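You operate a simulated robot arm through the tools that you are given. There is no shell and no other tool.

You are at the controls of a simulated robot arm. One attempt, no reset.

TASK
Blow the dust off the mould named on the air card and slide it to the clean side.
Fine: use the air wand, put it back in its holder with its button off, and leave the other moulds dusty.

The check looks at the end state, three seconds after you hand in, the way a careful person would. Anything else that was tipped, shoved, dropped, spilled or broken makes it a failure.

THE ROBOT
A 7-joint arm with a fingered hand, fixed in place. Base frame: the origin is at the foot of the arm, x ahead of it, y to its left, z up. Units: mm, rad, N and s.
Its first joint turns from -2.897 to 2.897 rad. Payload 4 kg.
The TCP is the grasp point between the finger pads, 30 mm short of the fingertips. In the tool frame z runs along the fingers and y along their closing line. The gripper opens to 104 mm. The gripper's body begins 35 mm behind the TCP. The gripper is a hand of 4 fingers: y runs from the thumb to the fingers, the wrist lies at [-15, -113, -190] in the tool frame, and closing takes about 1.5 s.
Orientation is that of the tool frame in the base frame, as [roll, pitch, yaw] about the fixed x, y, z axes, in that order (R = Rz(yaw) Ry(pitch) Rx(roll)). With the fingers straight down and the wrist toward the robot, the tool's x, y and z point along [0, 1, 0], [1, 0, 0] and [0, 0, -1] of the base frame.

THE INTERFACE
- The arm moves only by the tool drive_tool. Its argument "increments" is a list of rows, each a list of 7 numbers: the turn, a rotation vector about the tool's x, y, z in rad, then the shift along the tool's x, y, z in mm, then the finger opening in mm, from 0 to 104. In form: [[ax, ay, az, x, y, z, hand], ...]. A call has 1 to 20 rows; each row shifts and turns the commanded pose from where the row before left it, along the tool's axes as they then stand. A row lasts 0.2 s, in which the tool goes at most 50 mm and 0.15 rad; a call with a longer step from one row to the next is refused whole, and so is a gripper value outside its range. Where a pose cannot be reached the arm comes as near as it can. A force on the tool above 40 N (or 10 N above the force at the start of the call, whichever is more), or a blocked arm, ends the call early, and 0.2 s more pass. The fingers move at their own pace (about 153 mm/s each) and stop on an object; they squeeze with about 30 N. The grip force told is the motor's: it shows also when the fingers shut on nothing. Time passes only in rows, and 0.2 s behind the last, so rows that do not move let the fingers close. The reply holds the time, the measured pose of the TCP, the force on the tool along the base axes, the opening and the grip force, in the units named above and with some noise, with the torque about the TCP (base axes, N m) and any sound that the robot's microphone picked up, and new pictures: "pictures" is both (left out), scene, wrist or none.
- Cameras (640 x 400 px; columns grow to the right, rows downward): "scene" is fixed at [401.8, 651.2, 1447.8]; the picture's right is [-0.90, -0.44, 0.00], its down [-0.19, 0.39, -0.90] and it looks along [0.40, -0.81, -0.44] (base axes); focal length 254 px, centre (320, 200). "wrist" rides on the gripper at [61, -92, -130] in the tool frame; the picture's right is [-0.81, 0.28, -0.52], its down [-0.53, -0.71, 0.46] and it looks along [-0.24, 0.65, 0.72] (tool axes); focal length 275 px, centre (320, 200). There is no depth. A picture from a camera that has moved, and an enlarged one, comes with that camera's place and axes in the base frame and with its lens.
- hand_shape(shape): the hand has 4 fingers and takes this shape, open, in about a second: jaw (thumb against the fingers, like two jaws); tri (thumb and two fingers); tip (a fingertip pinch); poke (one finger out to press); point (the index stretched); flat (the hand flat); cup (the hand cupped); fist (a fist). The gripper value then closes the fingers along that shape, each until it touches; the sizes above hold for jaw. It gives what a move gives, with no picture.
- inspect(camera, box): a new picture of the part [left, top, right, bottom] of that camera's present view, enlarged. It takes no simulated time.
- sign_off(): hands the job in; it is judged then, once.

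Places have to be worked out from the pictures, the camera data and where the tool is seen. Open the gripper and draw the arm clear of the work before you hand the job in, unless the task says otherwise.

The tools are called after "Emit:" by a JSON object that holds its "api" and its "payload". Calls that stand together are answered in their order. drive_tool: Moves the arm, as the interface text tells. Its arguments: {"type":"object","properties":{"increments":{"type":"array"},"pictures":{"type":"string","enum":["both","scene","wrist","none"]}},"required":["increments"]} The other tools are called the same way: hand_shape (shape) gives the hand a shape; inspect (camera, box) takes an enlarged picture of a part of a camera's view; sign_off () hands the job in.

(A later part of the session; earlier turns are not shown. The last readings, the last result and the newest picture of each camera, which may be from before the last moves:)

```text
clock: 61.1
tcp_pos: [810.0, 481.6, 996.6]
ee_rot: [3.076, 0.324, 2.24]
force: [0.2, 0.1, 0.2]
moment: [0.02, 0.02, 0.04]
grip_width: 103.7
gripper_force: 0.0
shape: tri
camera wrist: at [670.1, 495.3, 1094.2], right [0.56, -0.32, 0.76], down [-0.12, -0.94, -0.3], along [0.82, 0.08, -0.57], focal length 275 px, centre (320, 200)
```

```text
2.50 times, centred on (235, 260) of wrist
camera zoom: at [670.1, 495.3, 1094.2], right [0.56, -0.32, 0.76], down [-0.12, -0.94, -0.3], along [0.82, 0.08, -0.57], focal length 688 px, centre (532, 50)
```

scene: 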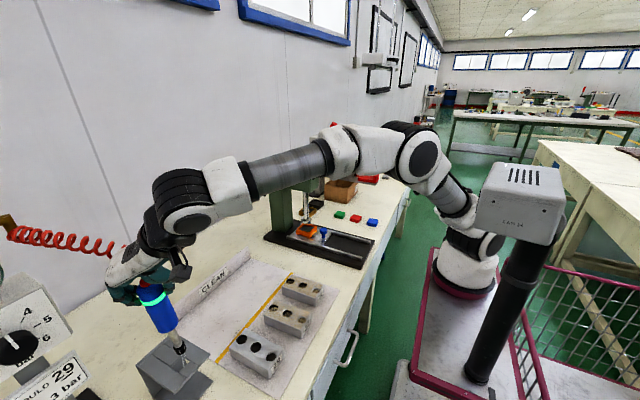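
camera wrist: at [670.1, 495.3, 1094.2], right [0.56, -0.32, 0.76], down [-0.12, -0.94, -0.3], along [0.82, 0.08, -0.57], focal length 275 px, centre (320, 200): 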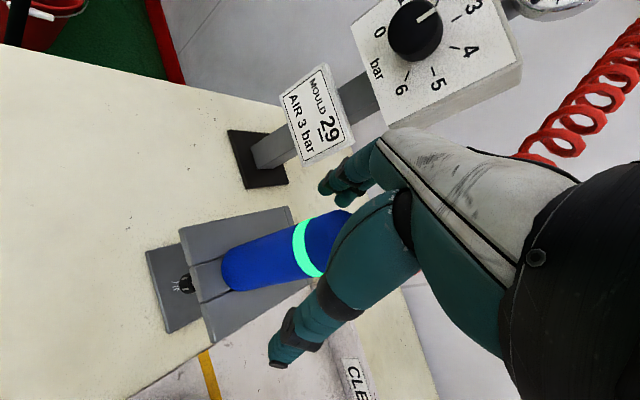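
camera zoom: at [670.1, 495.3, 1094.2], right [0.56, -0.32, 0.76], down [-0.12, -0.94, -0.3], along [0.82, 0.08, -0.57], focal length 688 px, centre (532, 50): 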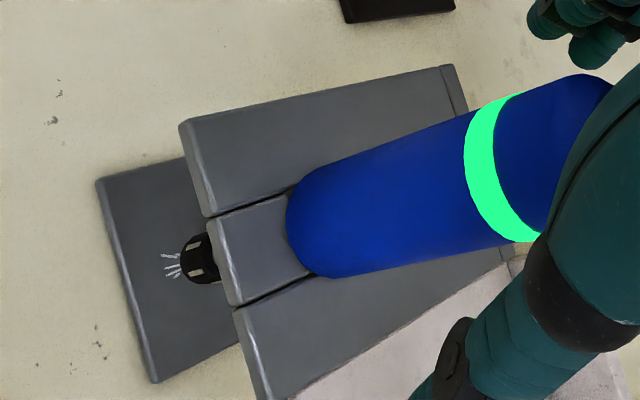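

The wand stands freely in its holder. I'll raise the open hand straight up, clear of it.

Emit:
{"api": "drive_tool", "payload": {"increments": [[0, 0, 0, -2.5, 0.5, -7.6, 104], [0, 0, 0, -3.2, 0.6, -9.5, 104], [0, 0, 0, -4.8, 0.9, -14.2, 104], [0, 0, 0, -6.3, 1.2, -18.9, 104], [0, 0, 0, -6.3, 1.2, -18.9, 104], [0, 0, 0, -6.3, 1.2, -18.9, 104], [0, 0, 0, -6.3, 1.2, -18.9, 104], [0, 0, 0, 0, 0, 0, 104]], "pictures": "both"}}

Emit:
{"api": "inspect", "payload": {"camera": "scene", "box": [120, 275, 220, 395]}}

Emit:
{"api": "inspect", "payload": {"camera": "wrist", "box": [120, 180, 350, 340]}}

```text
clock: 62.9
tcp_pos: [809.6, 481.9, 1109.1]
ee_rot: [3.078, 0.325, 2.239]
force: [-0.4, 0.1, 0.3]
moment: [-0.01, -0.01, 0.03]
grip_width: 103.7
gripper_force: 0.1
shape: tri
camera wrist: at [669.3, 496.7, 1206.9], right [0.56, -0.32, 0.76], down [-0.12, -0.94, -0.3], along [0.82, 0.08, -0.57], focal length 275 px, centre (320, 200)
```

scene: 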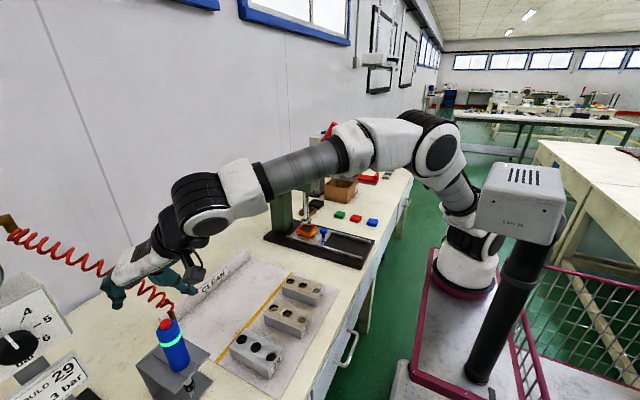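
wrist: 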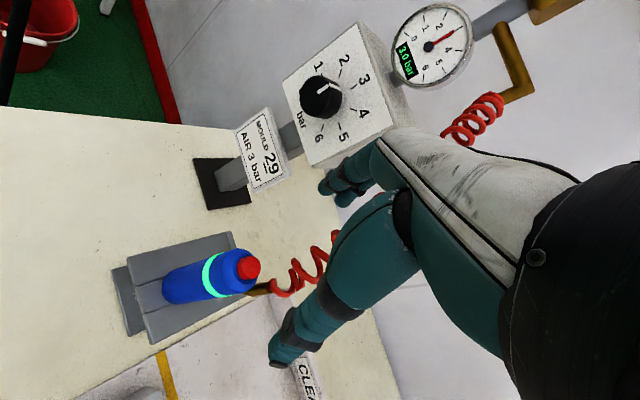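

```text
3.33 times, centred on (170, 335) of scene
camera zoom: at [401.8, 651.2, 1447.8], right [-0.9, -0.44, 0.0], down [-0.19, 0.39, -0.9], along [0.4, -0.81, -0.44], focal length 846 px, centre (820, -250)
```

zoom: 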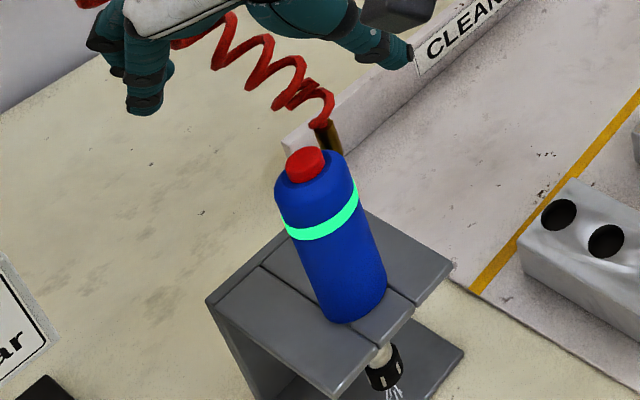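

```text
2.50 times, centred on (235, 260) of wrist
camera zoom: at [669.3, 496.7, 1206.9], right [0.56, -0.32, 0.76], down [-0.12, -0.94, -0.3], along [0.82, 0.08, -0.57], focal length 688 px, centre (532, 50)
```

zoom: 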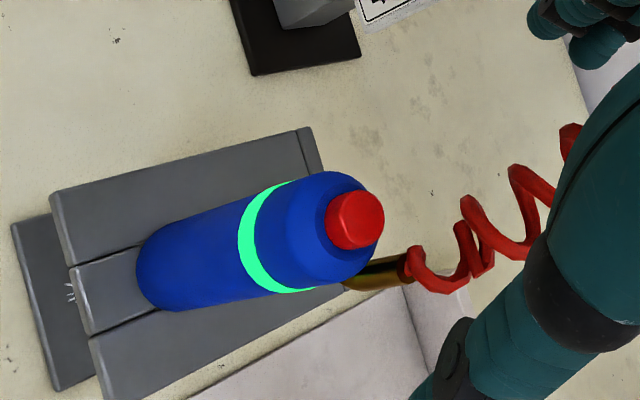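

The wand is back in its holder, upright, still switched on. Now I straighten the hand to vertical, take the poke shape and move over the button to switch it off.

Emit:
{"api": "drive_tool", "payload": {"increments": [[0.02, 0.109, -0.003, 0, 0, 0, 104], [0.02, 0.109, -0.003, 0, 0, 0, 104], [0.02, 0.109, -0.003, 0, 0, 0, 104], [0, 0, 0, 0, 0, 0, 104]], "pictures": "none"}}

Emit:
{"api": "hand_shape", "payload": {"shape": "poke"}}

```text
clock: 63.9
tcp_pos: [808.5, 481.8, 1109.4]
ee_rot: [-3.141, -0.004, 2.26]
force: [0.7, -0.2, -0.2]
moment: [-0.04, 0.0, -0.01]
grip_width: 103.8
gripper_force: 0.2
shape: tri
```

```text
clock: 64.8
tcp_pos: [809.0, 480.8, 1109.2]
ee_rot: [-3.141, 0.0, 2.26]
force: [1.0, -0.6, 0.2]
moment: [0.02, -0.02, 0.04]
grip_width: 0.0
gripper_force: 0.1
shape: poke
```

The tool is vertical and in poke shape. I'll move over the button (TCP about (815, 475), as in the first press) and come down to just above it.

Emit:
{"api": "drive_tool", "payload": {"increments": [[0, 0, 0, -4.6, 0.4, 0, 104], [0, 0, 0, -4.5, 0.4, 0, 104], [0, 0, 0, 0, 0, 18, 104], [0, 0, 0, 0, 0, 18, 104], [0, 0, 0, 0, 0, 16, 104], [0, 0, 0, 0, 0, 0, 104]], "pictures": "wrist"}}

Emit:
{"api": "inspect", "payload": {"camera": "scene", "box": [135, 290, 195, 340]}}

Emit:
{"api": "inspect", "payload": {"camera": "wrist", "box": [270, 210, 340, 290]}}

```text
clock: 66.2
tcp_pos: [816.3, 474.7, 1056.1]
ee_rot: [-3.141, 0.0, 2.26]
force: [0.7, 0.1, 0.1]
moment: [0.02, 0.0, -0.01]
grip_width: 0.1
gripper_force: 0.1
shape: poke
camera wrist: at [706.2, 463.6, 1186.0], right [0.73, -0.45, 0.52], down [-0.21, -0.86, -0.46], along [0.65, 0.22, -0.72], focal length 275 px, centre (320, 200)
```

wrist: 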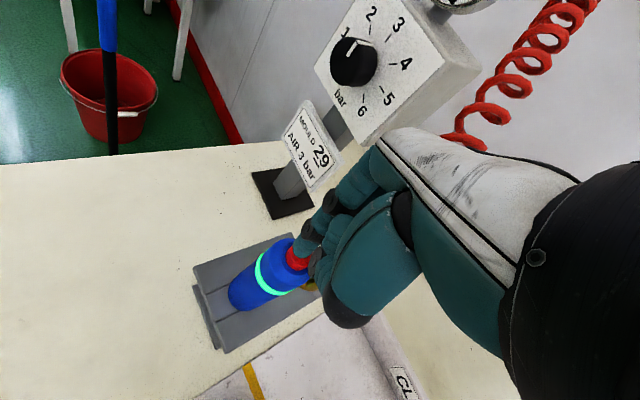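

```text
8.00 times, centred on (165, 315) of scene
camera zoom: at [401.8, 651.2, 1447.8], right [-0.9, -0.44, 0.0], down [-0.19, 0.39, -0.9], along [0.4, -0.81, -0.44], focal length 2031 px, centre (1560, -720)
```

zoom: 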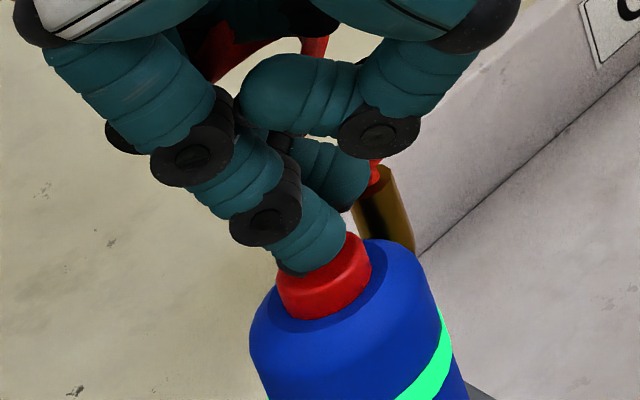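

```text
5.00 times, centred on (305, 250) of wrist
camera zoom: at [706.2, 463.6, 1186.0], right [0.73, -0.45, 0.52], down [-0.21, -0.86, -0.46], along [0.65, 0.22, -0.72], focal length 1376 px, centre (395, -50)
```

zoom: 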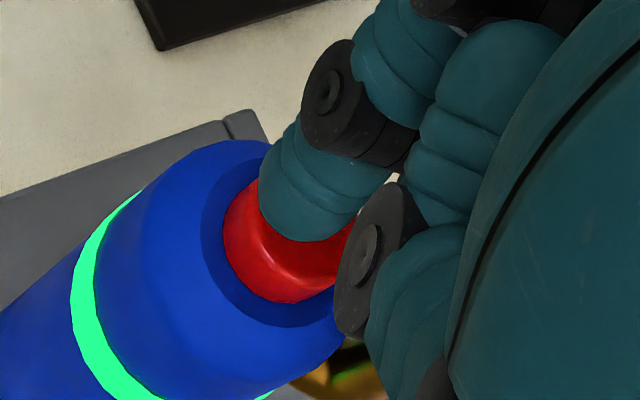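

The fingertip is slightly off compared with the first press; I'll shift about (+2, −1.3) mm and then lower in small steps until a single click is heard.

Emit:
{"api": "drive_tool", "payload": {"increments": [[0, 0, 0, -2.3, 0.7, 0, 104], [0, 0, 0, 0, 0, 2.5, 104], [0, 0, 0, 0, 0, 2.5, 104], [0, 0, 0, 0, 0, 0, 104]], "pictures": "none"}}

Emit:
{"api": "inspect", "payload": {"camera": "scene", "box": [135, 290, 195, 340]}}

Emit:
{"api": "inspect", "payload": {"camera": "wrist", "box": [270, 210, 340, 290]}}

```text
clock: 67.2
tcp_pos: [817.1, 474.5, 1052.1]
ee_rot: [-3.141, -0.003, 2.26]
force: [-1.7, 0.5, -0.7]
moment: [0.01, 0.01, 0.04]
grip_width: 0.0
gripper_force: 0.0
shape: poke
```

```text
8.00 times, centred on (165, 315) of scene
camera zoom: at [401.8, 651.2, 1447.8], right [-0.9, -0.44, 0.0], down [-0.19, 0.39, -0.9], along [0.4, -0.81, -0.44], focal length 2031 px, centre (1560, -720)
```

zoom: 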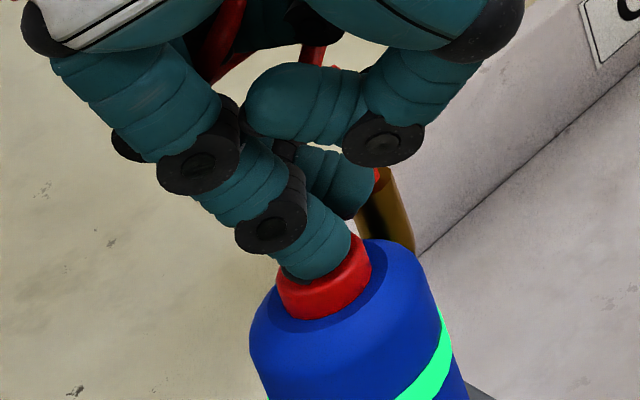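

```text
5.00 times, centred on (305, 250) of wrist
camera zoom: at [707.7, 462.6, 1181.5], right [0.73, -0.45, 0.52], down [-0.21, -0.86, -0.46], along [0.65, 0.22, -0.72], focal length 1376 px, centre (395, -50)
```

zoom: 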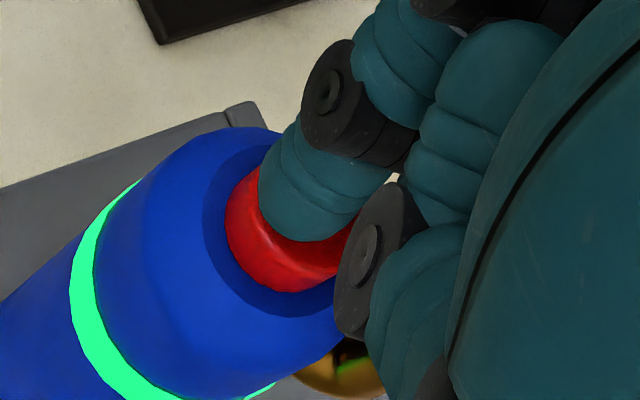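

Alignment now matches the first press. I continue down in small steps, listening for one click.

Emit:
{"api": "drive_tool", "payload": {"increments": [[0, 0, 0, 0, 0, 1.5, 104], [0, 0, 0, 0, 0, 1.5, 104], [0, 0, 0, 0, 0, 1, 104]], "pictures": "none"}}

```text
clock: 68.0
tcp_pos: [817.9, 473.3, 1048.3]
ee_rot: [-3.141, -0.004, 2.259]
force: [0.1, 0.4, 1.7]
moment: [0.04, 0.02, -0.04]
grip_width: 0.0
gripper_force: 0.0
shape: poke
```

Emit:
{"api": "drive_tool", "payload": {"increments": [[0, 0, 0, 0, 0, 1, 104]], "pictures": "none"}}

```text
clock: 68.4
tcp_pos: [817.7, 472.8, 1044.7]
ee_rot: [-3.141, -0.002, 2.261]
force: [0.4, 0.6, 1.4]
moment: [-0.02, -0.01, 0.02]
grip_width: 0.2
gripper_force: 0.1
shape: poke
```

Light contact of about 1.5 N; one more millimetre.

Emit:
{"api": "drive_tool", "payload": {"increments": [[0, 0, 0, 0, 0, 1, 104]], "pictures": "none"}}

```text
clock: 68.8
tcp_pos: [817.5, 473.2, 1045.4]
ee_rot: [3.141, -0.002, 2.26]
force: [0.3, 0.2, 1.8]
moment: [0.01, 0.0, -0.03]
grip_width: 0.2
gripper_force: 0.1
shape: poke
heard: click
```

A click was heard at 1.8 N. I'll lift straight off and look at the ring and nozzle.

Emit:
{"api": "drive_tool", "payload": {"increments": [[0, 0, 0, 0, 0, -4, 104], [0, 0, 0, 0, 0, -8, 104], [0, 0, 0, 0, 0, -15, 104], [0, 0, 0, 0, 0, -25, 104], [0, 0, 0, 0, 0, -25, 104], [0, 0, 0, 0, 0, 0, 104]], "pictures": "both"}}

Emit:
{"api": "inspect", "payload": {"camera": "scene", "box": [130, 280, 220, 400]}}

Emit:
{"api": "inspect", "payload": {"camera": "wrist", "box": [180, 200, 340, 360]}}

```text
clock: 70.2
tcp_pos: [817.1, 472.5, 1122.4]
ee_rot: [3.14, -0.003, 2.259]
force: [0.5, -0.1, -0.5]
moment: [0.04, -0.02, 0.0]
grip_width: 0.1
gripper_force: 0.0
shape: poke
camera wrist: at [706.8, 461.9, 1252.5], right [0.73, -0.45, 0.52], down [-0.21, -0.86, -0.46], along [0.65, 0.22, -0.72], focal length 275 px, centre (320, 200)
```

scene: 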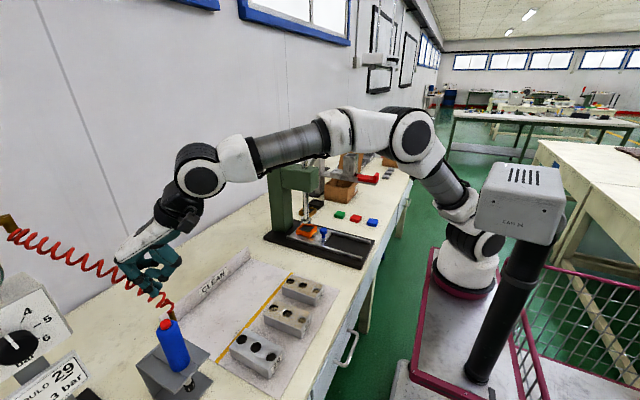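
wrist: 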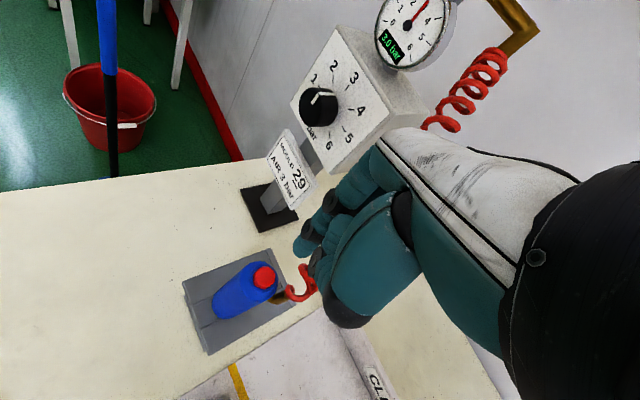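

```text
3.33 times, centred on (175, 340) of scene
camera zoom: at [401.8, 651.2, 1447.8], right [-0.9, -0.44, 0.0], down [-0.19, 0.39, -0.9], along [0.4, -0.81, -0.44], focal length 846 px, centre (803, -267)
```

zoom: 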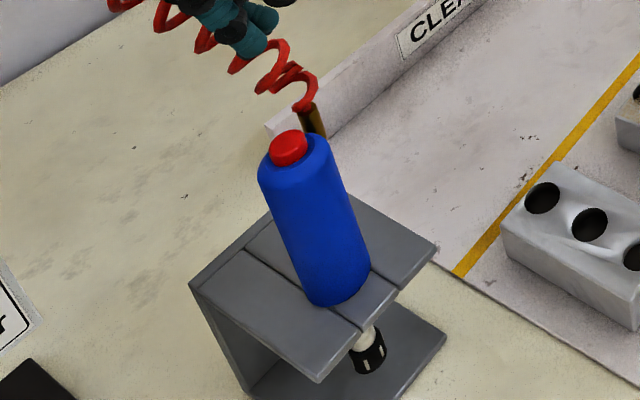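

```text
2.50 times, centred on (260, 280) of wrist
camera zoom: at [706.8, 461.9, 1252.5], right [0.73, -0.45, 0.52], down [-0.21, -0.86, -0.46], along [0.65, 0.22, -0.72], focal length 688 px, centre (470, 0)
```

zoom: 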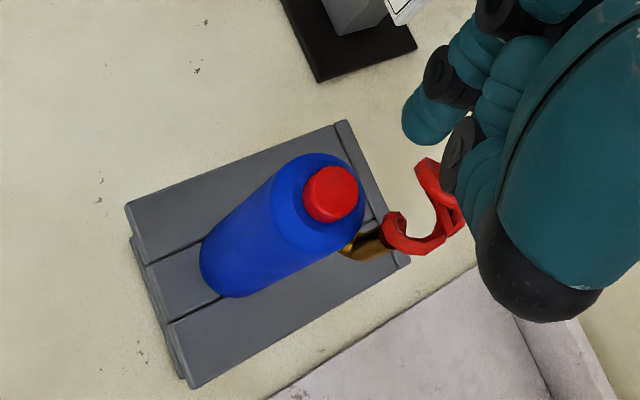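

The green ring and jets are gone: the wand is off and seated in its holder. Next is sliding mould 29; I'll close the fingers into a jaw for pushing, retreat to behind the mould's label end at height, and turn the hand square to it.

Emit:
{"api": "hand_shape", "payload": {"shape": "jaw"}}

Emit:
{"api": "drive_tool", "payload": {"increments": [[0, 0, 0, 5.2, -37.8, 0, 40], [0, 0, 0, 5.2, -37.8, 0, 0], [0, 0, 0, 5.2, -37.8, 0, 0], [0, 0, 0, 5.2, -37.8, 0, 0], [0, 0, 0, 5.2, -37.8, 0, 0], [0, 0, 0, 5.2, -37.8, 0, 0], [0, 0, 0.115, 0, 0, 0, 0], [0, 0, 0.115, 0, 0, 0, 0], [0, 0, 0.115, 0, 0, 0, 0], [0, 0, 0.115, 0, 0, 0, 0], [0, 0, 0.115, 0, 0, 0, 0], [0, 0, 0.115, 0, 0, 0, 0], [0, 0, 0, 0, 0, 0, 0]], "pictures": "both"}}

```text
clock: 71.1
tcp_pos: [816.7, 473.7, 1122.8]
ee_rot: [-3.14, -0.001, 2.26]
force: [-0.5, 0.1, 0.0]
moment: [-0.03, -0.02, 0.02]
grip_width: 103.7
gripper_force: 0.0
shape: jaw
```

```text
clock: 73.9
tcp_pos: [623.0, 352.5, 1123.5]
ee_rot: [-3.141, -0.002, 1.569]
force: [0.1, -0.7, 0.2]
moment: [-0.04, 0.0, -0.02]
grip_width: 0.2
gripper_force: 30.3
shape: jaw
camera wrist: at [530.8, 414.6, 1253.4], right [0.27, -0.81, 0.52], down [-0.71, -0.53, -0.46], along [0.64, -0.24, -0.73], focal length 275 px, centre (320, 200)
```

scene: 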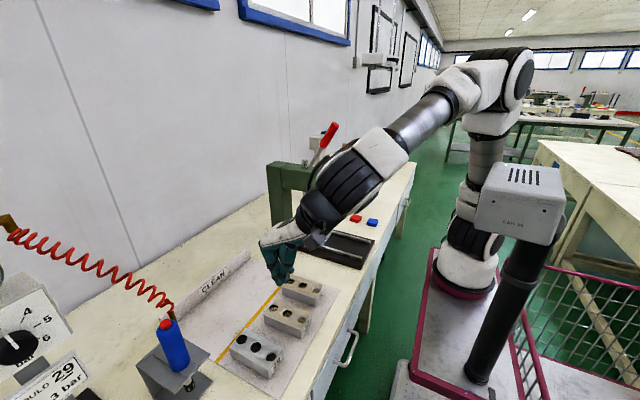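
wrist: 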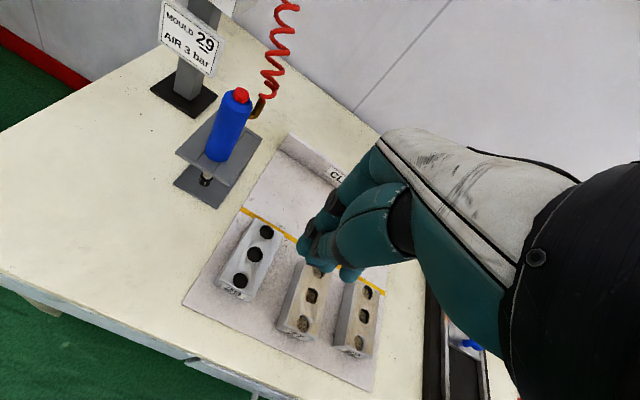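

The hand is square behind the mould and the arm is well clear. I'll zoom in on mould 29 to refine its corners, and on the closed fingers to see their pushing surface.

Emit:
{"api": "inspect", "payload": {"camera": "wrist", "box": [170, 190, 320, 320]}}

Emit:
{"api": "inspect", "payload": {"camera": "scene", "box": [215, 220, 325, 390]}}

Emit:
{"api": "inspect", "payload": {"camera": "scene", "box": [240, 190, 340, 290]}}

```text
3.08 times, centred on (245, 255) of wrist
camera zoom: at [530.8, 414.6, 1253.4], right [0.27, -0.81, 0.52], down [-0.71, -0.53, -0.46], along [0.64, -0.24, -0.73], focal length 847 px, centre (551, 31)
```

zoom: 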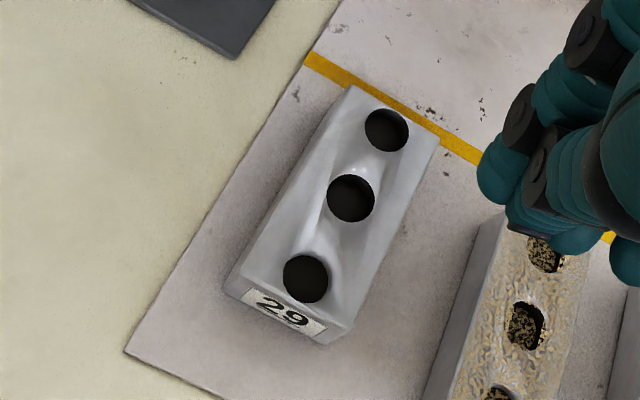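

```text
2.35 times, centred on (270, 305) of scene
camera zoom: at [401.8, 651.2, 1447.8], right [-0.9, -0.44, 0.0], down [-0.19, 0.39, -0.9], along [0.4, -0.81, -0.44], focal length 598 px, centre (438, -47)
```

zoom: 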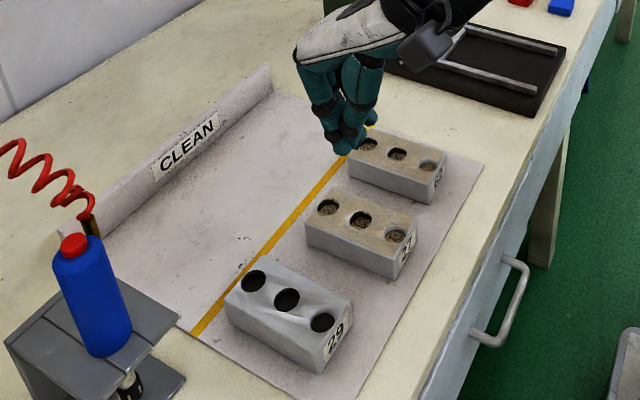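

```text
4.00 times, centred on (290, 240) of scene
camera zoom: at [401.8, 651.2, 1447.8], right [-0.9, -0.44, 0.0], down [-0.19, 0.39, -0.9], along [0.4, -0.81, -0.44], focal length 1016 px, centre (440, 40)
```

zoom: 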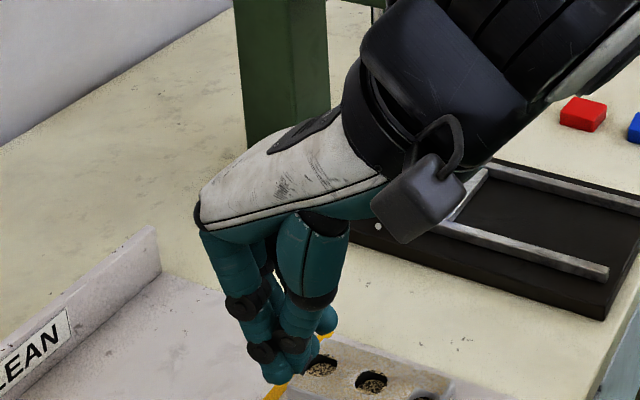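

The closed fingers' outer knuckles stick out about 30 mm ahead of the TCP at its own height, giving a wide pushing face. Mould 29 spans about x 673–797, y 311–373, so I'll descend at x≈622, y≈354 behind its label face.

Emit:
{"api": "drive_tool", "payload": {"increments": [[0, 0, 0, 1.5, 0, 30, 0], [0, 0, 0, 0, 0, 40, 0], [0, 0, 0, 0, 0, 40, 0], [0, 0, 0, 0, 0, 40, 0], [0, 0, 0, 0, 0, 40, 0], [0, 0, 0, 0, 0, 33, 0], [0, 0, 0, 0, 0, 0, 0]], "pictures": "both"}}

Emit:
{"api": "inspect", "payload": {"camera": "scene", "box": [215, 270, 375, 400]}}

```text
clock: 75.5
tcp_pos: [636.7, 350.4, 914.5]
ee_rot: [3.133, -0.026, 1.549]
force: [0.1, -0.5, 0.0]
moment: [0.0, 0.0, -0.02]
grip_width: 0.3
gripper_force: 30.2
shape: jaw
camera wrist: at [543.1, 410.8, 1046.5], right [0.25, -0.83, 0.5], down [-0.72, -0.5, -0.48], along [0.65, -0.24, -0.72], focal length 275 px, centre (320, 200)
```

scene: 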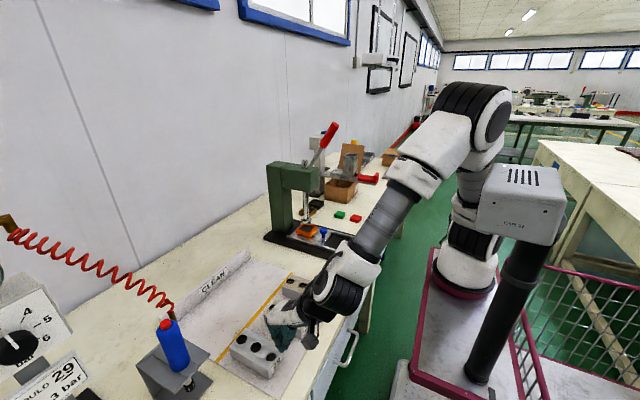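
wrist: 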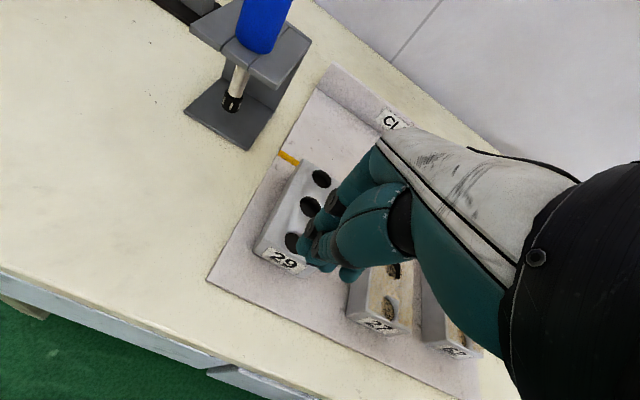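

```text
3.08 times, centred on (295, 335) of scene
camera zoom: at [401.8, 651.2, 1447.8], right [-0.9, -0.44, 0.0], down [-0.19, 0.39, -0.9], along [0.4, -0.81, -0.44], focal length 781 px, centre (397, -215)
```

zoom: 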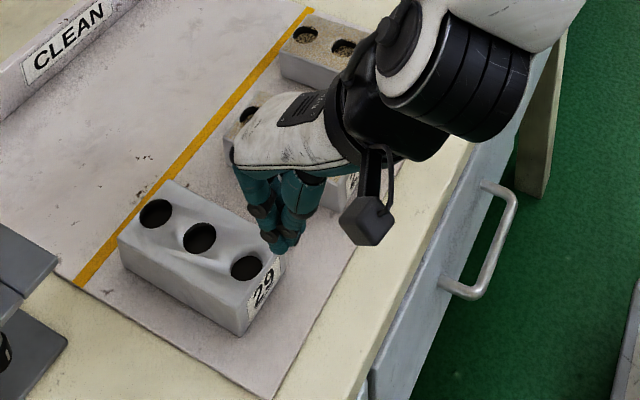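

The arm falls about 15–20 mm short here (this square orientation so close in is at its limit). Instead of pushing, I'll grip mould 29 lightly across its width and slide it; I raise, move over x≈700 and turn the hand so its closing line runs along y.

Emit:
{"api": "drive_tool", "payload": {"increments": [[0, 0, 0, 0, 0, -33, 0], [0, 0, 0, 0, 0, -40, 0], [0, 0, 0, 0, 0, -40, 0], [0, 0, 0, -4, 26, -20, 0], [0, 0, 0, -4, 26, 0, 0], [0, 0, 0, -4, 26, 0, 0], [0, 0, -0.13, 0, 0, 0, 0], [0, 0, -0.13, 0, 0, 0, 0], [0, 0, -0.13, 0, 0, 0, 0], [0, 0, -0.13, 0, 0, 0, 0], [0, 0, -0.13, 0, 0, 0, 0], [0, 0, -0.13, 0, 0, 0, 0], [0, 0, 0, 0, 0, 0, 0]], "pictures": "both"}}

```text
clock: 78.3
tcp_pos: [700.8, 343.1, 1032.2]
ee_rot: [3.14, -0.003, 2.35]
force: [0.3, -0.7, -0.4]
moment: [-0.01, -0.04, -0.03]
grip_width: 0.0
gripper_force: 29.4
shape: jaw
camera wrist: at [591.8, 322.1, 1162.8], right [0.77, -0.38, 0.52], down [-0.13, -0.88, -0.46], along [0.63, 0.28, -0.72], focal length 275 px, centre (320, 200)
```

scene: 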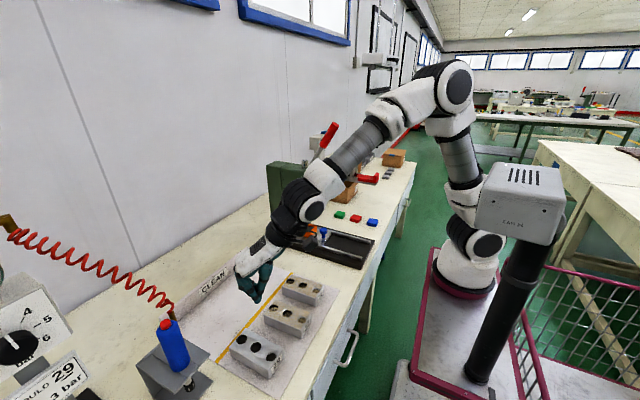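
wrist: 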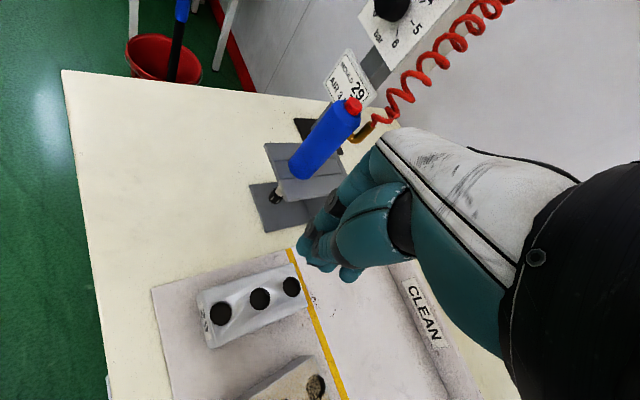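

The pose tracks well at yaw 2.35. I'll turn the remaining 45° and open the jaw to about 90 mm.

Emit:
{"api": "drive_tool", "payload": {"increments": [[0, 0, -0.132, 0, 0, 0, 40], [0, 0, -0.132, 0, 0, 0, 90], [0, 0, -0.132, 0, 0, 0, 90], [0, 0, -0.132, 0, 0, 0, 90], [0, 0, -0.132, 0, 0, 0, 90], [0, 0, -0.13, 0, 0, 0, 90], [0, 0, 0, 0, 0, 0, 90], [0, 0, 0, 0, 0, 0, 90]], "pictures": "both"}}

Emit:
{"api": "inspect", "payload": {"camera": "scene", "box": [200, 220, 340, 400]}}

Emit:
{"api": "inspect", "payload": {"camera": "wrist", "box": [130, 150, 430, 400]}}

```text
clock: 80.1
tcp_pos: [700.9, 340.8, 1033.8]
ee_rot: [3.14, 0.0, 3.139]
force: [0.4, 0.6, -0.3]
moment: [0.0, 0.02, 0.02]
grip_width: 89.7
gripper_force: 0.2
shape: jaw
camera wrist: at [639.1, 250.8, 1162.8], right [0.81, 0.27, 0.52], down [0.53, -0.71, -0.46], along [0.24, 0.65, -0.72], focal length 275 px, centre (320, 200)
```

scene: 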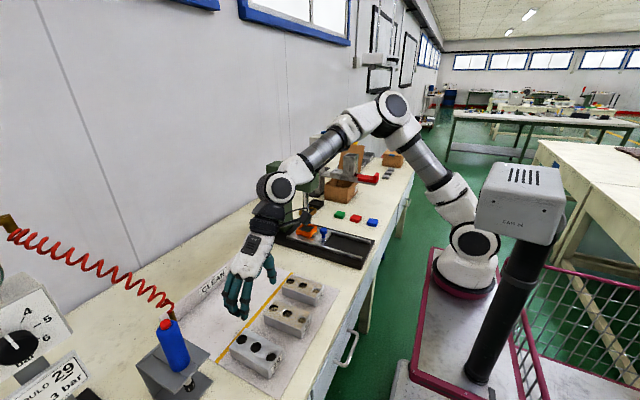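
wrist: 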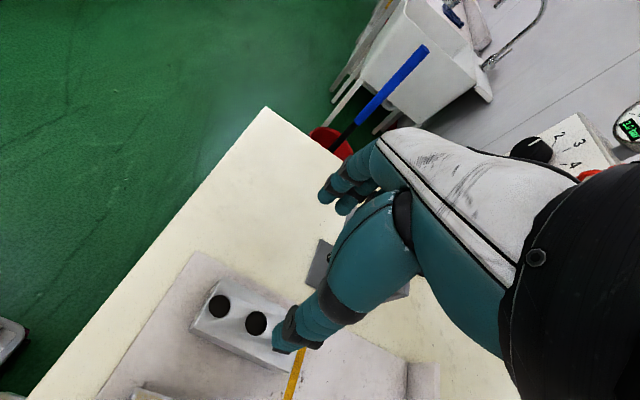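

```text
2.22 times, centred on (270, 310) of scene
camera zoom: at [401.8, 651.2, 1447.8], right [-0.9, -0.44, 0.0], down [-0.19, 0.39, -0.9], along [0.4, -0.81, -0.44], focal length 564 px, centre (431, -44)
```

zoom: 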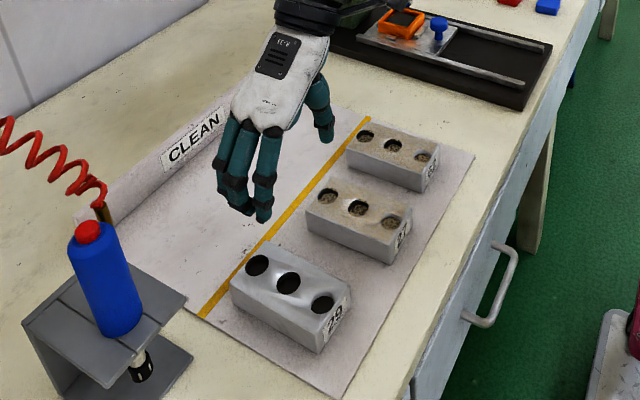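

```text
1.60 times, centred on (280, 275) of wrist
camera zoom: at [639.1, 250.8, 1162.8], right [0.81, 0.27, 0.52], down [0.53, -0.71, -0.46], along [0.24, 0.65, -0.72], focal length 440 px, centre (384, 80)
```

zoom: 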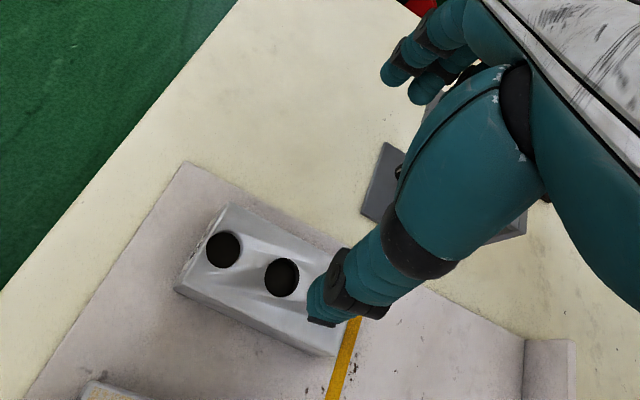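

The hand is square to the mould with thumb on the −y side and fingers on the +y side. I'll descend over x≈710, y≈342 to z≈850 and look at the clearances.

Emit:
{"api": "drive_tool", "payload": {"increments": [[0, 0, 0, -3, 0, 35, 90], [0, 0, 0, -3, 0, 37, 90], [0, 0, 0, -3, 0, 37, 90], [0, 0, 0, 0, 0, 37, 90], [0, 0, 0, 0, 0, 37, 90], [0, 0, 0, 0, 0, 0, 90]], "pictures": "both"}}

Emit:
{"api": "inspect", "payload": {"camera": "scene", "box": [200, 270, 340, 400]}}

Emit:
{"api": "inspect", "payload": {"camera": "wrist", "box": [130, 150, 430, 400]}}

```text
clock: 81.5
tcp_pos: [709.1, 341.9, 849.9]
ee_rot: [3.139, 0.0, 3.14]
force: [-0.2, 0.5, -0.5]
moment: [0.01, -0.02, -0.02]
grip_width: 89.9
gripper_force: 0.1
shape: jaw
camera wrist: at [647.3, 250.3, 980.3], right [0.81, 0.27, 0.52], down [0.53, -0.71, -0.46], along [0.24, 0.65, -0.72], focal length 275 px, centre (320, 200)
```

scene: 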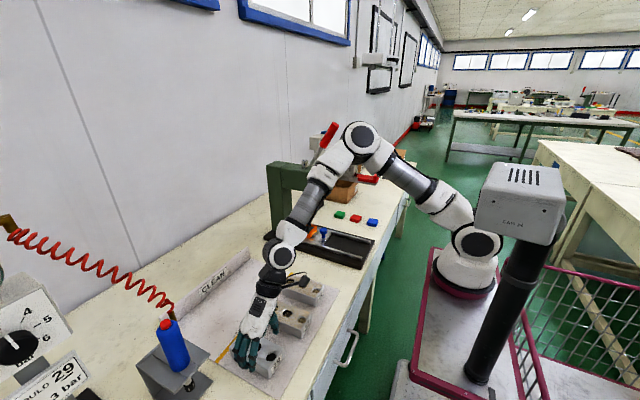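
wrist: 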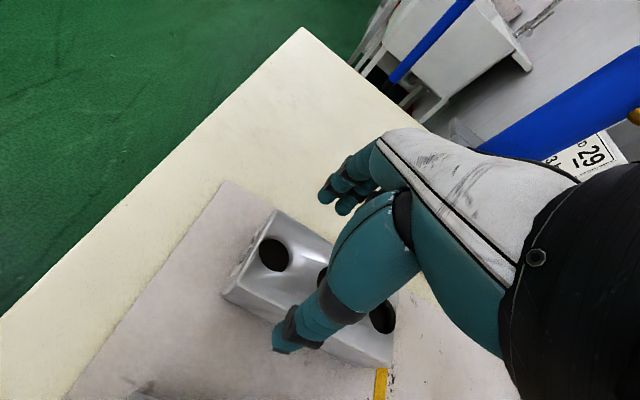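

```text
3.08 times, centred on (270, 335) of scene
camera zoom: at [401.8, 651.2, 1447.8], right [-0.9, -0.44, 0.0], down [-0.19, 0.39, -0.9], along [0.4, -0.81, -0.44], focal length 781 px, centre (474, -215)
```

zoom: 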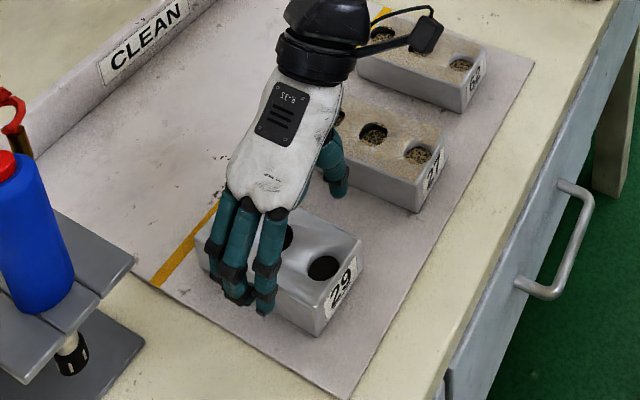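

```text
1.60 times, centred on (280, 275) of wrist
camera zoom: at [647.3, 250.3, 980.3], right [0.81, 0.27, 0.52], down [0.53, -0.71, -0.46], along [0.24, 0.65, -0.72], focal length 440 px, centre (384, 80)
```

zoom: 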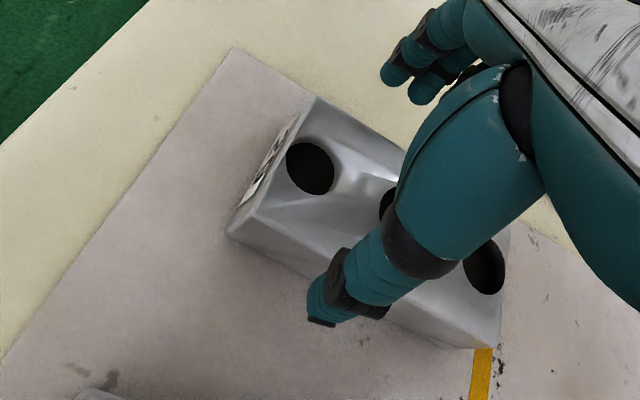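

The jaw straddles mould 29 with good clearance to mould 27. I'll lower to z≈813 so the fingertips reach well down its sides.

Emit:
{"api": "drive_tool", "payload": {"increments": [[0, 0, 0, 0, 0, 12, 90], [0, 0, 0, 0, 0, 12, 90], [0, 0, 0, 0, 0, 8, 90], [0, 0, 0, 0, 0, 5, 90], [0, 0, 0, 0, 0, 0, 90]], "pictures": "both"}}

Emit:
{"api": "inspect", "payload": {"camera": "scene", "box": [200, 270, 340, 400]}}

Emit:
{"api": "inspect", "payload": {"camera": "wrist", "box": [130, 150, 430, 400]}}

```text
clock: 82.7
tcp_pos: [711.7, 342.3, 813.6]
ee_rot: [3.14, -0.001, 3.139]
force: [-0.4, 0.5, 1.4]
moment: [-0.03, -0.02, -0.02]
grip_width: 90.0
gripper_force: 0.0
shape: jaw
camera wrist: at [648.9, 250.9, 942.9], right [0.81, 0.27, 0.52], down [0.53, -0.71, -0.46], along [0.24, 0.65, -0.72], focal length 275 px, centre (320, 200)
```

scene: 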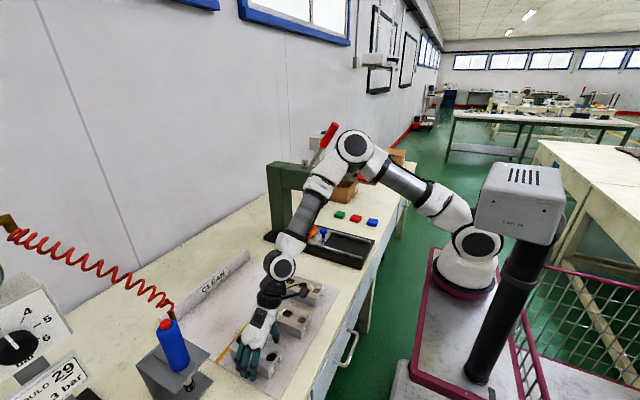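
wrist: 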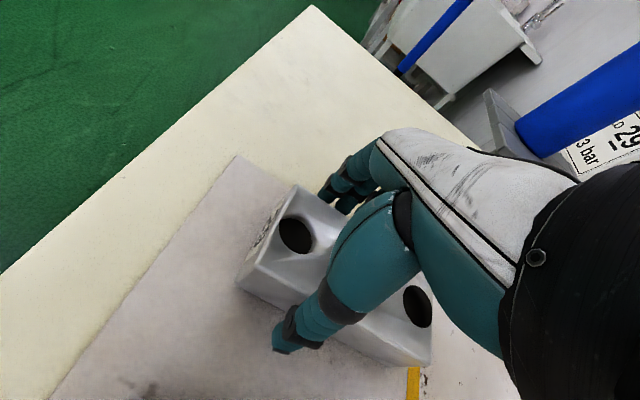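

```text
3.08 times, centred on (270, 335) of scene
camera zoom: at [401.8, 651.2, 1447.8], right [-0.9, -0.44, 0.0], down [-0.19, 0.39, -0.9], along [0.4, -0.81, -0.44], focal length 781 px, centre (474, -215)
```

zoom: 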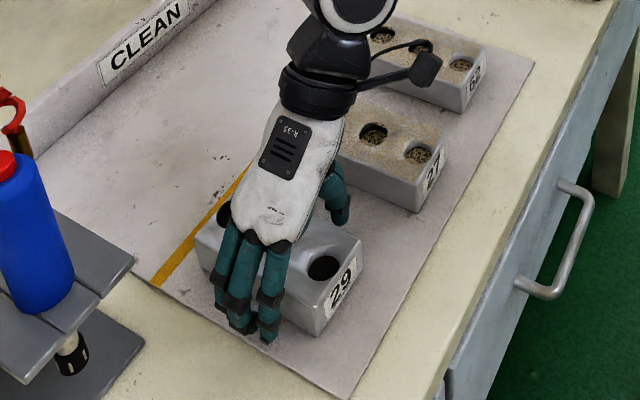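

```text
1.60 times, centred on (280, 275) of wrist
camera zoom: at [648.9, 250.9, 942.9], right [0.81, 0.27, 0.52], down [0.53, -0.71, -0.46], along [0.24, 0.65, -0.72], focal length 440 px, centre (384, 80)
```

zoom: 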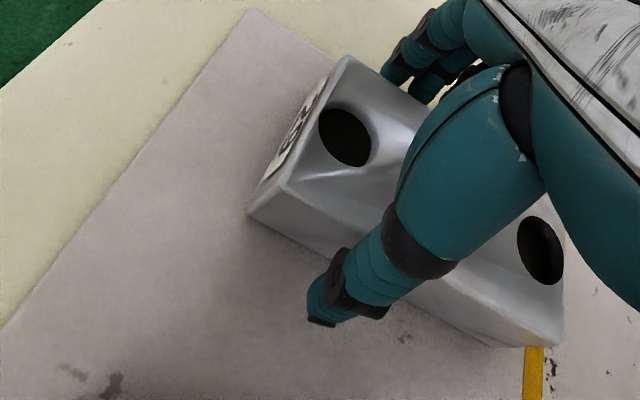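

Fingertips are about 20 mm below the mould's top edge with no contact. I'll go 5 mm lower and close gently onto the sides.

Emit:
{"api": "drive_tool", "payload": {"increments": [[0, 0, 0, 0, 0, 5, 90], [0, 0, 0, 0, 0, 0, 80], [0, 0, 0, 0, 0, 0, 72], [0, 0, 0, 0, 0, 0, 66], [0, 0, 0, 0, 0, 0, 62], [0, 0, 0, 0, 0, 0, 58], [0, 0, 0, 0, 0, 0, 54]], "pictures": "wrist"}}

Emit:
{"api": "inspect", "payload": {"camera": "scene", "box": [200, 270, 340, 400]}}

```text
clock: 84.3
tcp_pos: [709.6, 342.3, 808.4]
ee_rot: [3.138, -0.002, 3.141]
force: [0.1, -0.3, 0.0]
moment: [-0.04, -0.03, 0.08]
grip_width: 59.7
gripper_force: 29.8
shape: jaw
camera wrist: at [648.1, 250.9, 938.4], right [0.81, 0.27, 0.52], down [0.53, -0.71, -0.46], along [0.24, 0.65, -0.72], focal length 275 px, centre (320, 200)
```

wrist: 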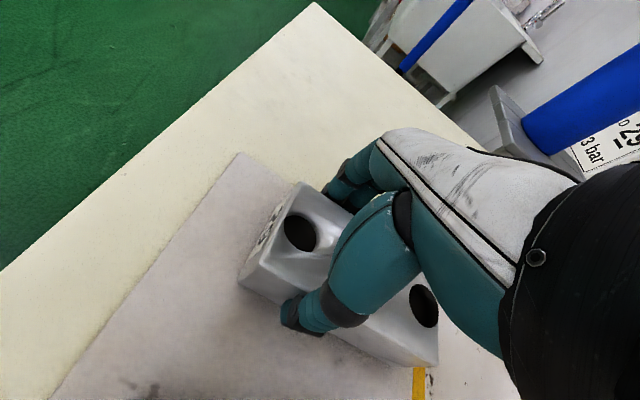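

```text
3.08 times, centred on (270, 335) of scene
camera zoom: at [401.8, 651.2, 1447.8], right [-0.9, -0.44, 0.0], down [-0.19, 0.39, -0.9], along [0.4, -0.81, -0.44], focal length 781 px, centre (474, -215)
```

zoom: 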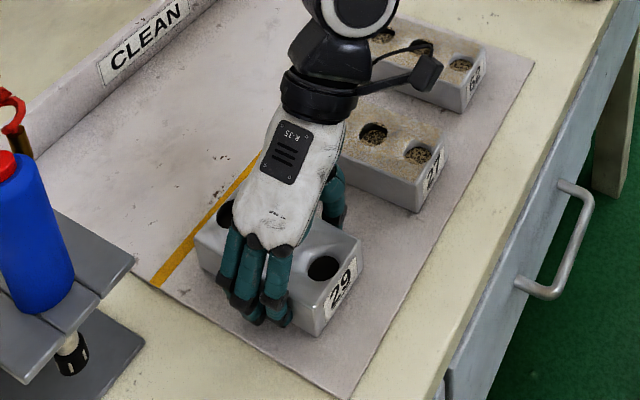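

The mould is gripped (60 mm, 30 N). I'll slide it toward +x in moderate steps, checking after 60 mm.

Emit:
{"api": "drive_tool", "payload": {"increments": [[0, 0, 0, -6, 0, 0, 50], [0, 0, 0, -12, 0, 0, 50], [0, 0, 0, -14, 0, 0, 50], [0, 0, 0, -14, 0, 0, 50], [0, 0, 0, -14, 0, 0, 50], [0, 0, 0, 0, 0, 0, 50]], "pictures": "wrist"}}

Emit:
{"api": "inspect", "payload": {"camera": "scene", "box": [180, 250, 340, 400]}}

```text
clock: 85.7
tcp_pos: [769.6, 342.0, 808.0]
ee_rot: [3.14, 0.001, 3.139]
force: [-2.7, -0.6, 3.5]
moment: [-0.02, 0.04, -0.02]
grip_width: 59.4
gripper_force: 29.8
shape: jaw
camera wrist: at [707.5, 251.1, 938.0], right [0.81, 0.27, 0.52], down [0.53, -0.71, -0.46], along [0.24, 0.65, -0.72], focal length 275 px, centre (320, 200)
```

wrist: 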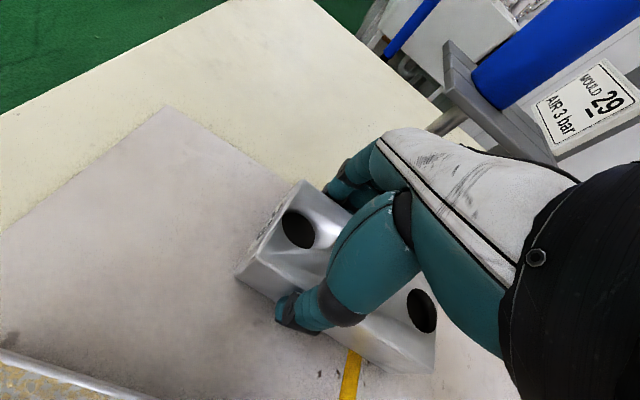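

```text
2.67 times, centred on (260, 325) of scene
camera zoom: at [401.8, 651.2, 1447.8], right [-0.9, -0.44, 0.0], down [-0.19, 0.39, -0.9], along [0.4, -0.81, -0.44], focal length 677 px, centre (480, -133)
```

zoom: 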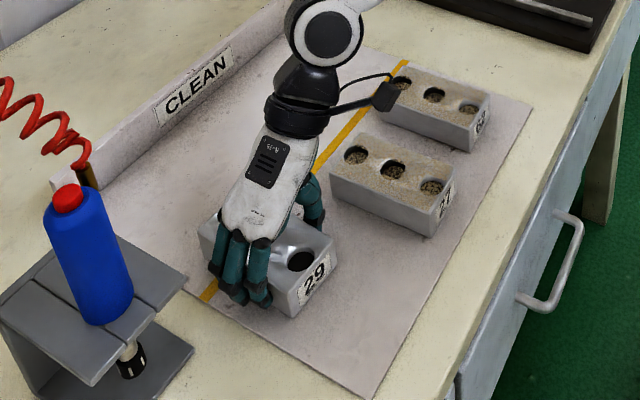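

The mould slides smoothly with about 3 N of drag, and clearance to the holder is good. Continuing another 65 mm.

Emit:
{"api": "drive_tool", "payload": {"increments": [[0, 0, 0, -8, 0, 0, 50], [0, 0, 0, -14, 0, 0, 50], [0, 0, 0, -15, 0, 0, 50], [0, 0, 0, -15, 0, 0, 50], [0, 0, 0, -13, 0, 0, 50], [0, 0, 0, 0, 0, 0, 50]], "pictures": "wrist"}}

Emit:
{"api": "inspect", "payload": {"camera": "scene", "box": [150, 230, 330, 400]}}

```text
clock: 87.1
tcp_pos: [835.5, 342.4, 807.2]
ee_rot: [3.14, 0.001, 3.14]
force: [-1.8, 1.2, 12.7]
moment: [0.0, 0.09, 0.0]
grip_width: 59.0
gripper_force: 29.6
shape: jaw
camera wrist: at [772.8, 251.7, 937.3], right [0.81, 0.27, 0.52], down [0.53, -0.71, -0.46], along [0.25, 0.65, -0.72], focal length 275 px, centre (320, 200)
```

wrist: 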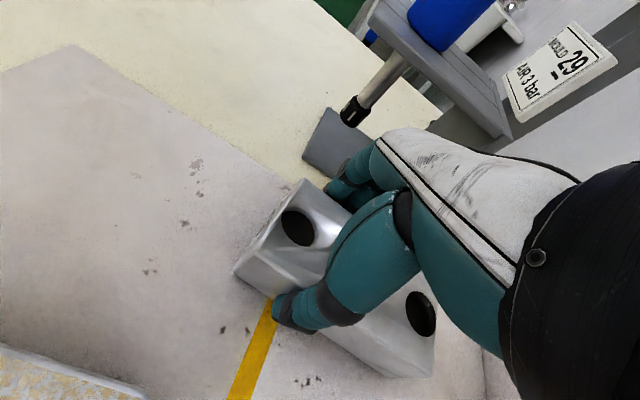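

```text
2.35 times, centred on (240, 315) of scene
camera zoom: at [401.8, 651.2, 1447.8], right [-0.9, -0.44, 0.0], down [-0.19, 0.39, -0.9], along [0.4, -0.81, -0.44], focal length 598 px, centre (508, -71)
```

zoom: 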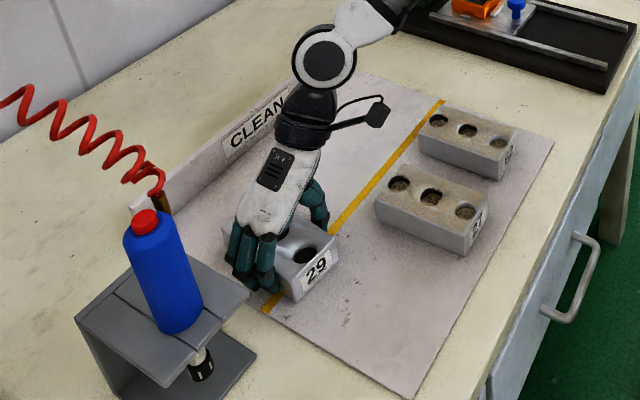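

The drag is fine but the tool is pressing down about 13 N; I'll ease up 1 mm and slide the remaining ~62 mm.

Emit:
{"api": "drive_tool", "payload": {"increments": [[0, 0, 0, 0, 0, -1, 50], [0, 0, 0, -8, 0, -0.2, 50], [0, 0, 0, -13, 0, 0, 50], [0, 0, 0, -13, 0, 0, 50], [0, 0, 0, 0, 0, 0, 50]], "pictures": "wrist"}}

Emit:
{"api": "inspect", "payload": {"camera": "scene", "box": [150, 230, 330, 400]}}

```text
clock: 88.3
tcp_pos: [870.6, 341.6, 807.8]
ee_rot: [3.139, -0.001, 3.138]
force: [-0.4, -0.2, 0.1]
moment: [-0.05, 0.04, 0.0]
grip_width: 59.1
gripper_force: 29.9
shape: jaw
camera wrist: at [807.3, 250.9, 938.4], right [0.81, 0.27, 0.52], down [0.53, -0.71, -0.46], along [0.24, 0.64, -0.72], focal length 275 px, centre (320, 200)
```

wrist: 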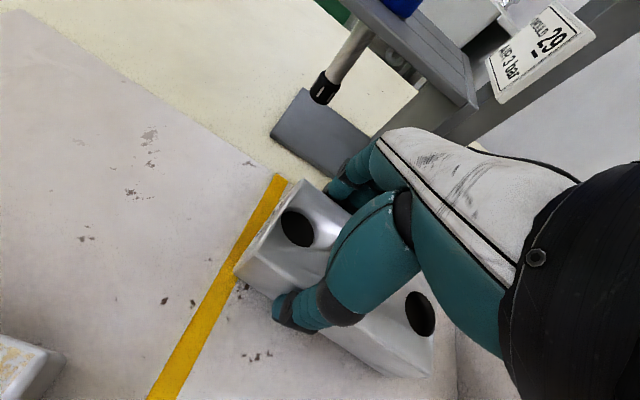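

```text
2.35 times, centred on (240, 315) of scene
camera zoom: at [401.8, 651.2, 1447.8], right [-0.9, -0.44, 0.0], down [-0.19, 0.39, -0.9], along [0.4, -0.81, -0.44], focal length 598 px, centre (508, -71)
```

zoom: 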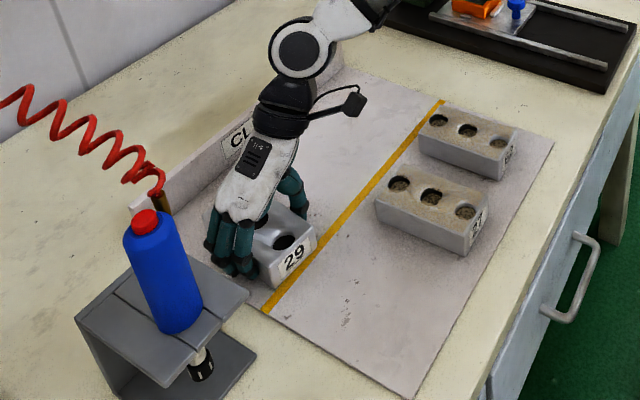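

The mould is now just past the yellow line with about 69 mm to the back bar. I'll slide another 32 mm so it stands centrally on the clean side.

Emit:
{"api": "drive_tool", "payload": {"increments": [[0, 0, 0, -8, 0, 0, 50], [0, 0, 0, -12, 0, 0, 50], [0, 0, 0, -12, 0, 0, 50], [0, 0, 0, 0, 0, 0, 50]], "pictures": "wrist"}}

Emit:
{"api": "inspect", "payload": {"camera": "scene", "box": [150, 230, 330, 400]}}

```text
clock: 89.3
tcp_pos: [901.5, 343.8, 809.0]
ee_rot: [3.14, 0.001, 3.139]
force: [-0.1, -0.2, -0.1]
moment: [-0.02, -0.03, -0.02]
grip_width: 59.4
gripper_force: 29.8
shape: jaw
camera wrist: at [839.5, 251.4, 938.3], right [0.81, 0.27, 0.52], down [0.53, -0.71, -0.46], along [0.24, 0.65, -0.72], focal length 275 px, centre (320, 200)
```

wrist: 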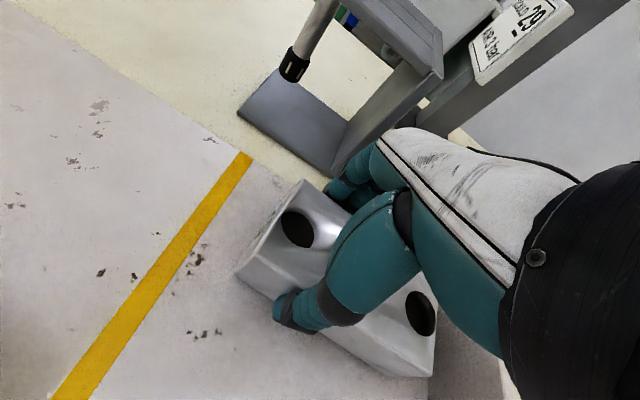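

```text
2.35 times, centred on (240, 315) of scene
camera zoom: at [401.8, 651.2, 1447.8], right [-0.9, -0.44, 0.0], down [-0.19, 0.39, -0.9], along [0.4, -0.81, -0.44], focal length 598 px, centre (508, -71)
```

zoom: 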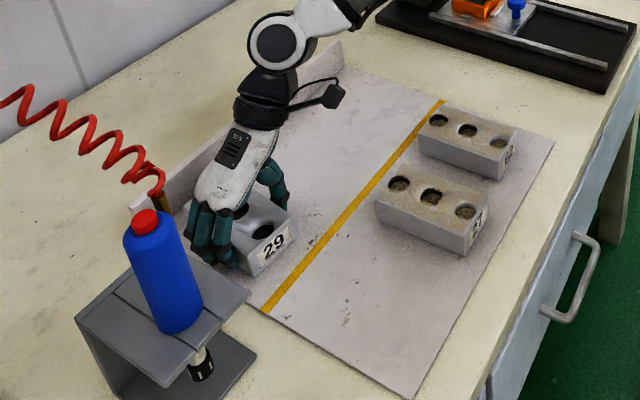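

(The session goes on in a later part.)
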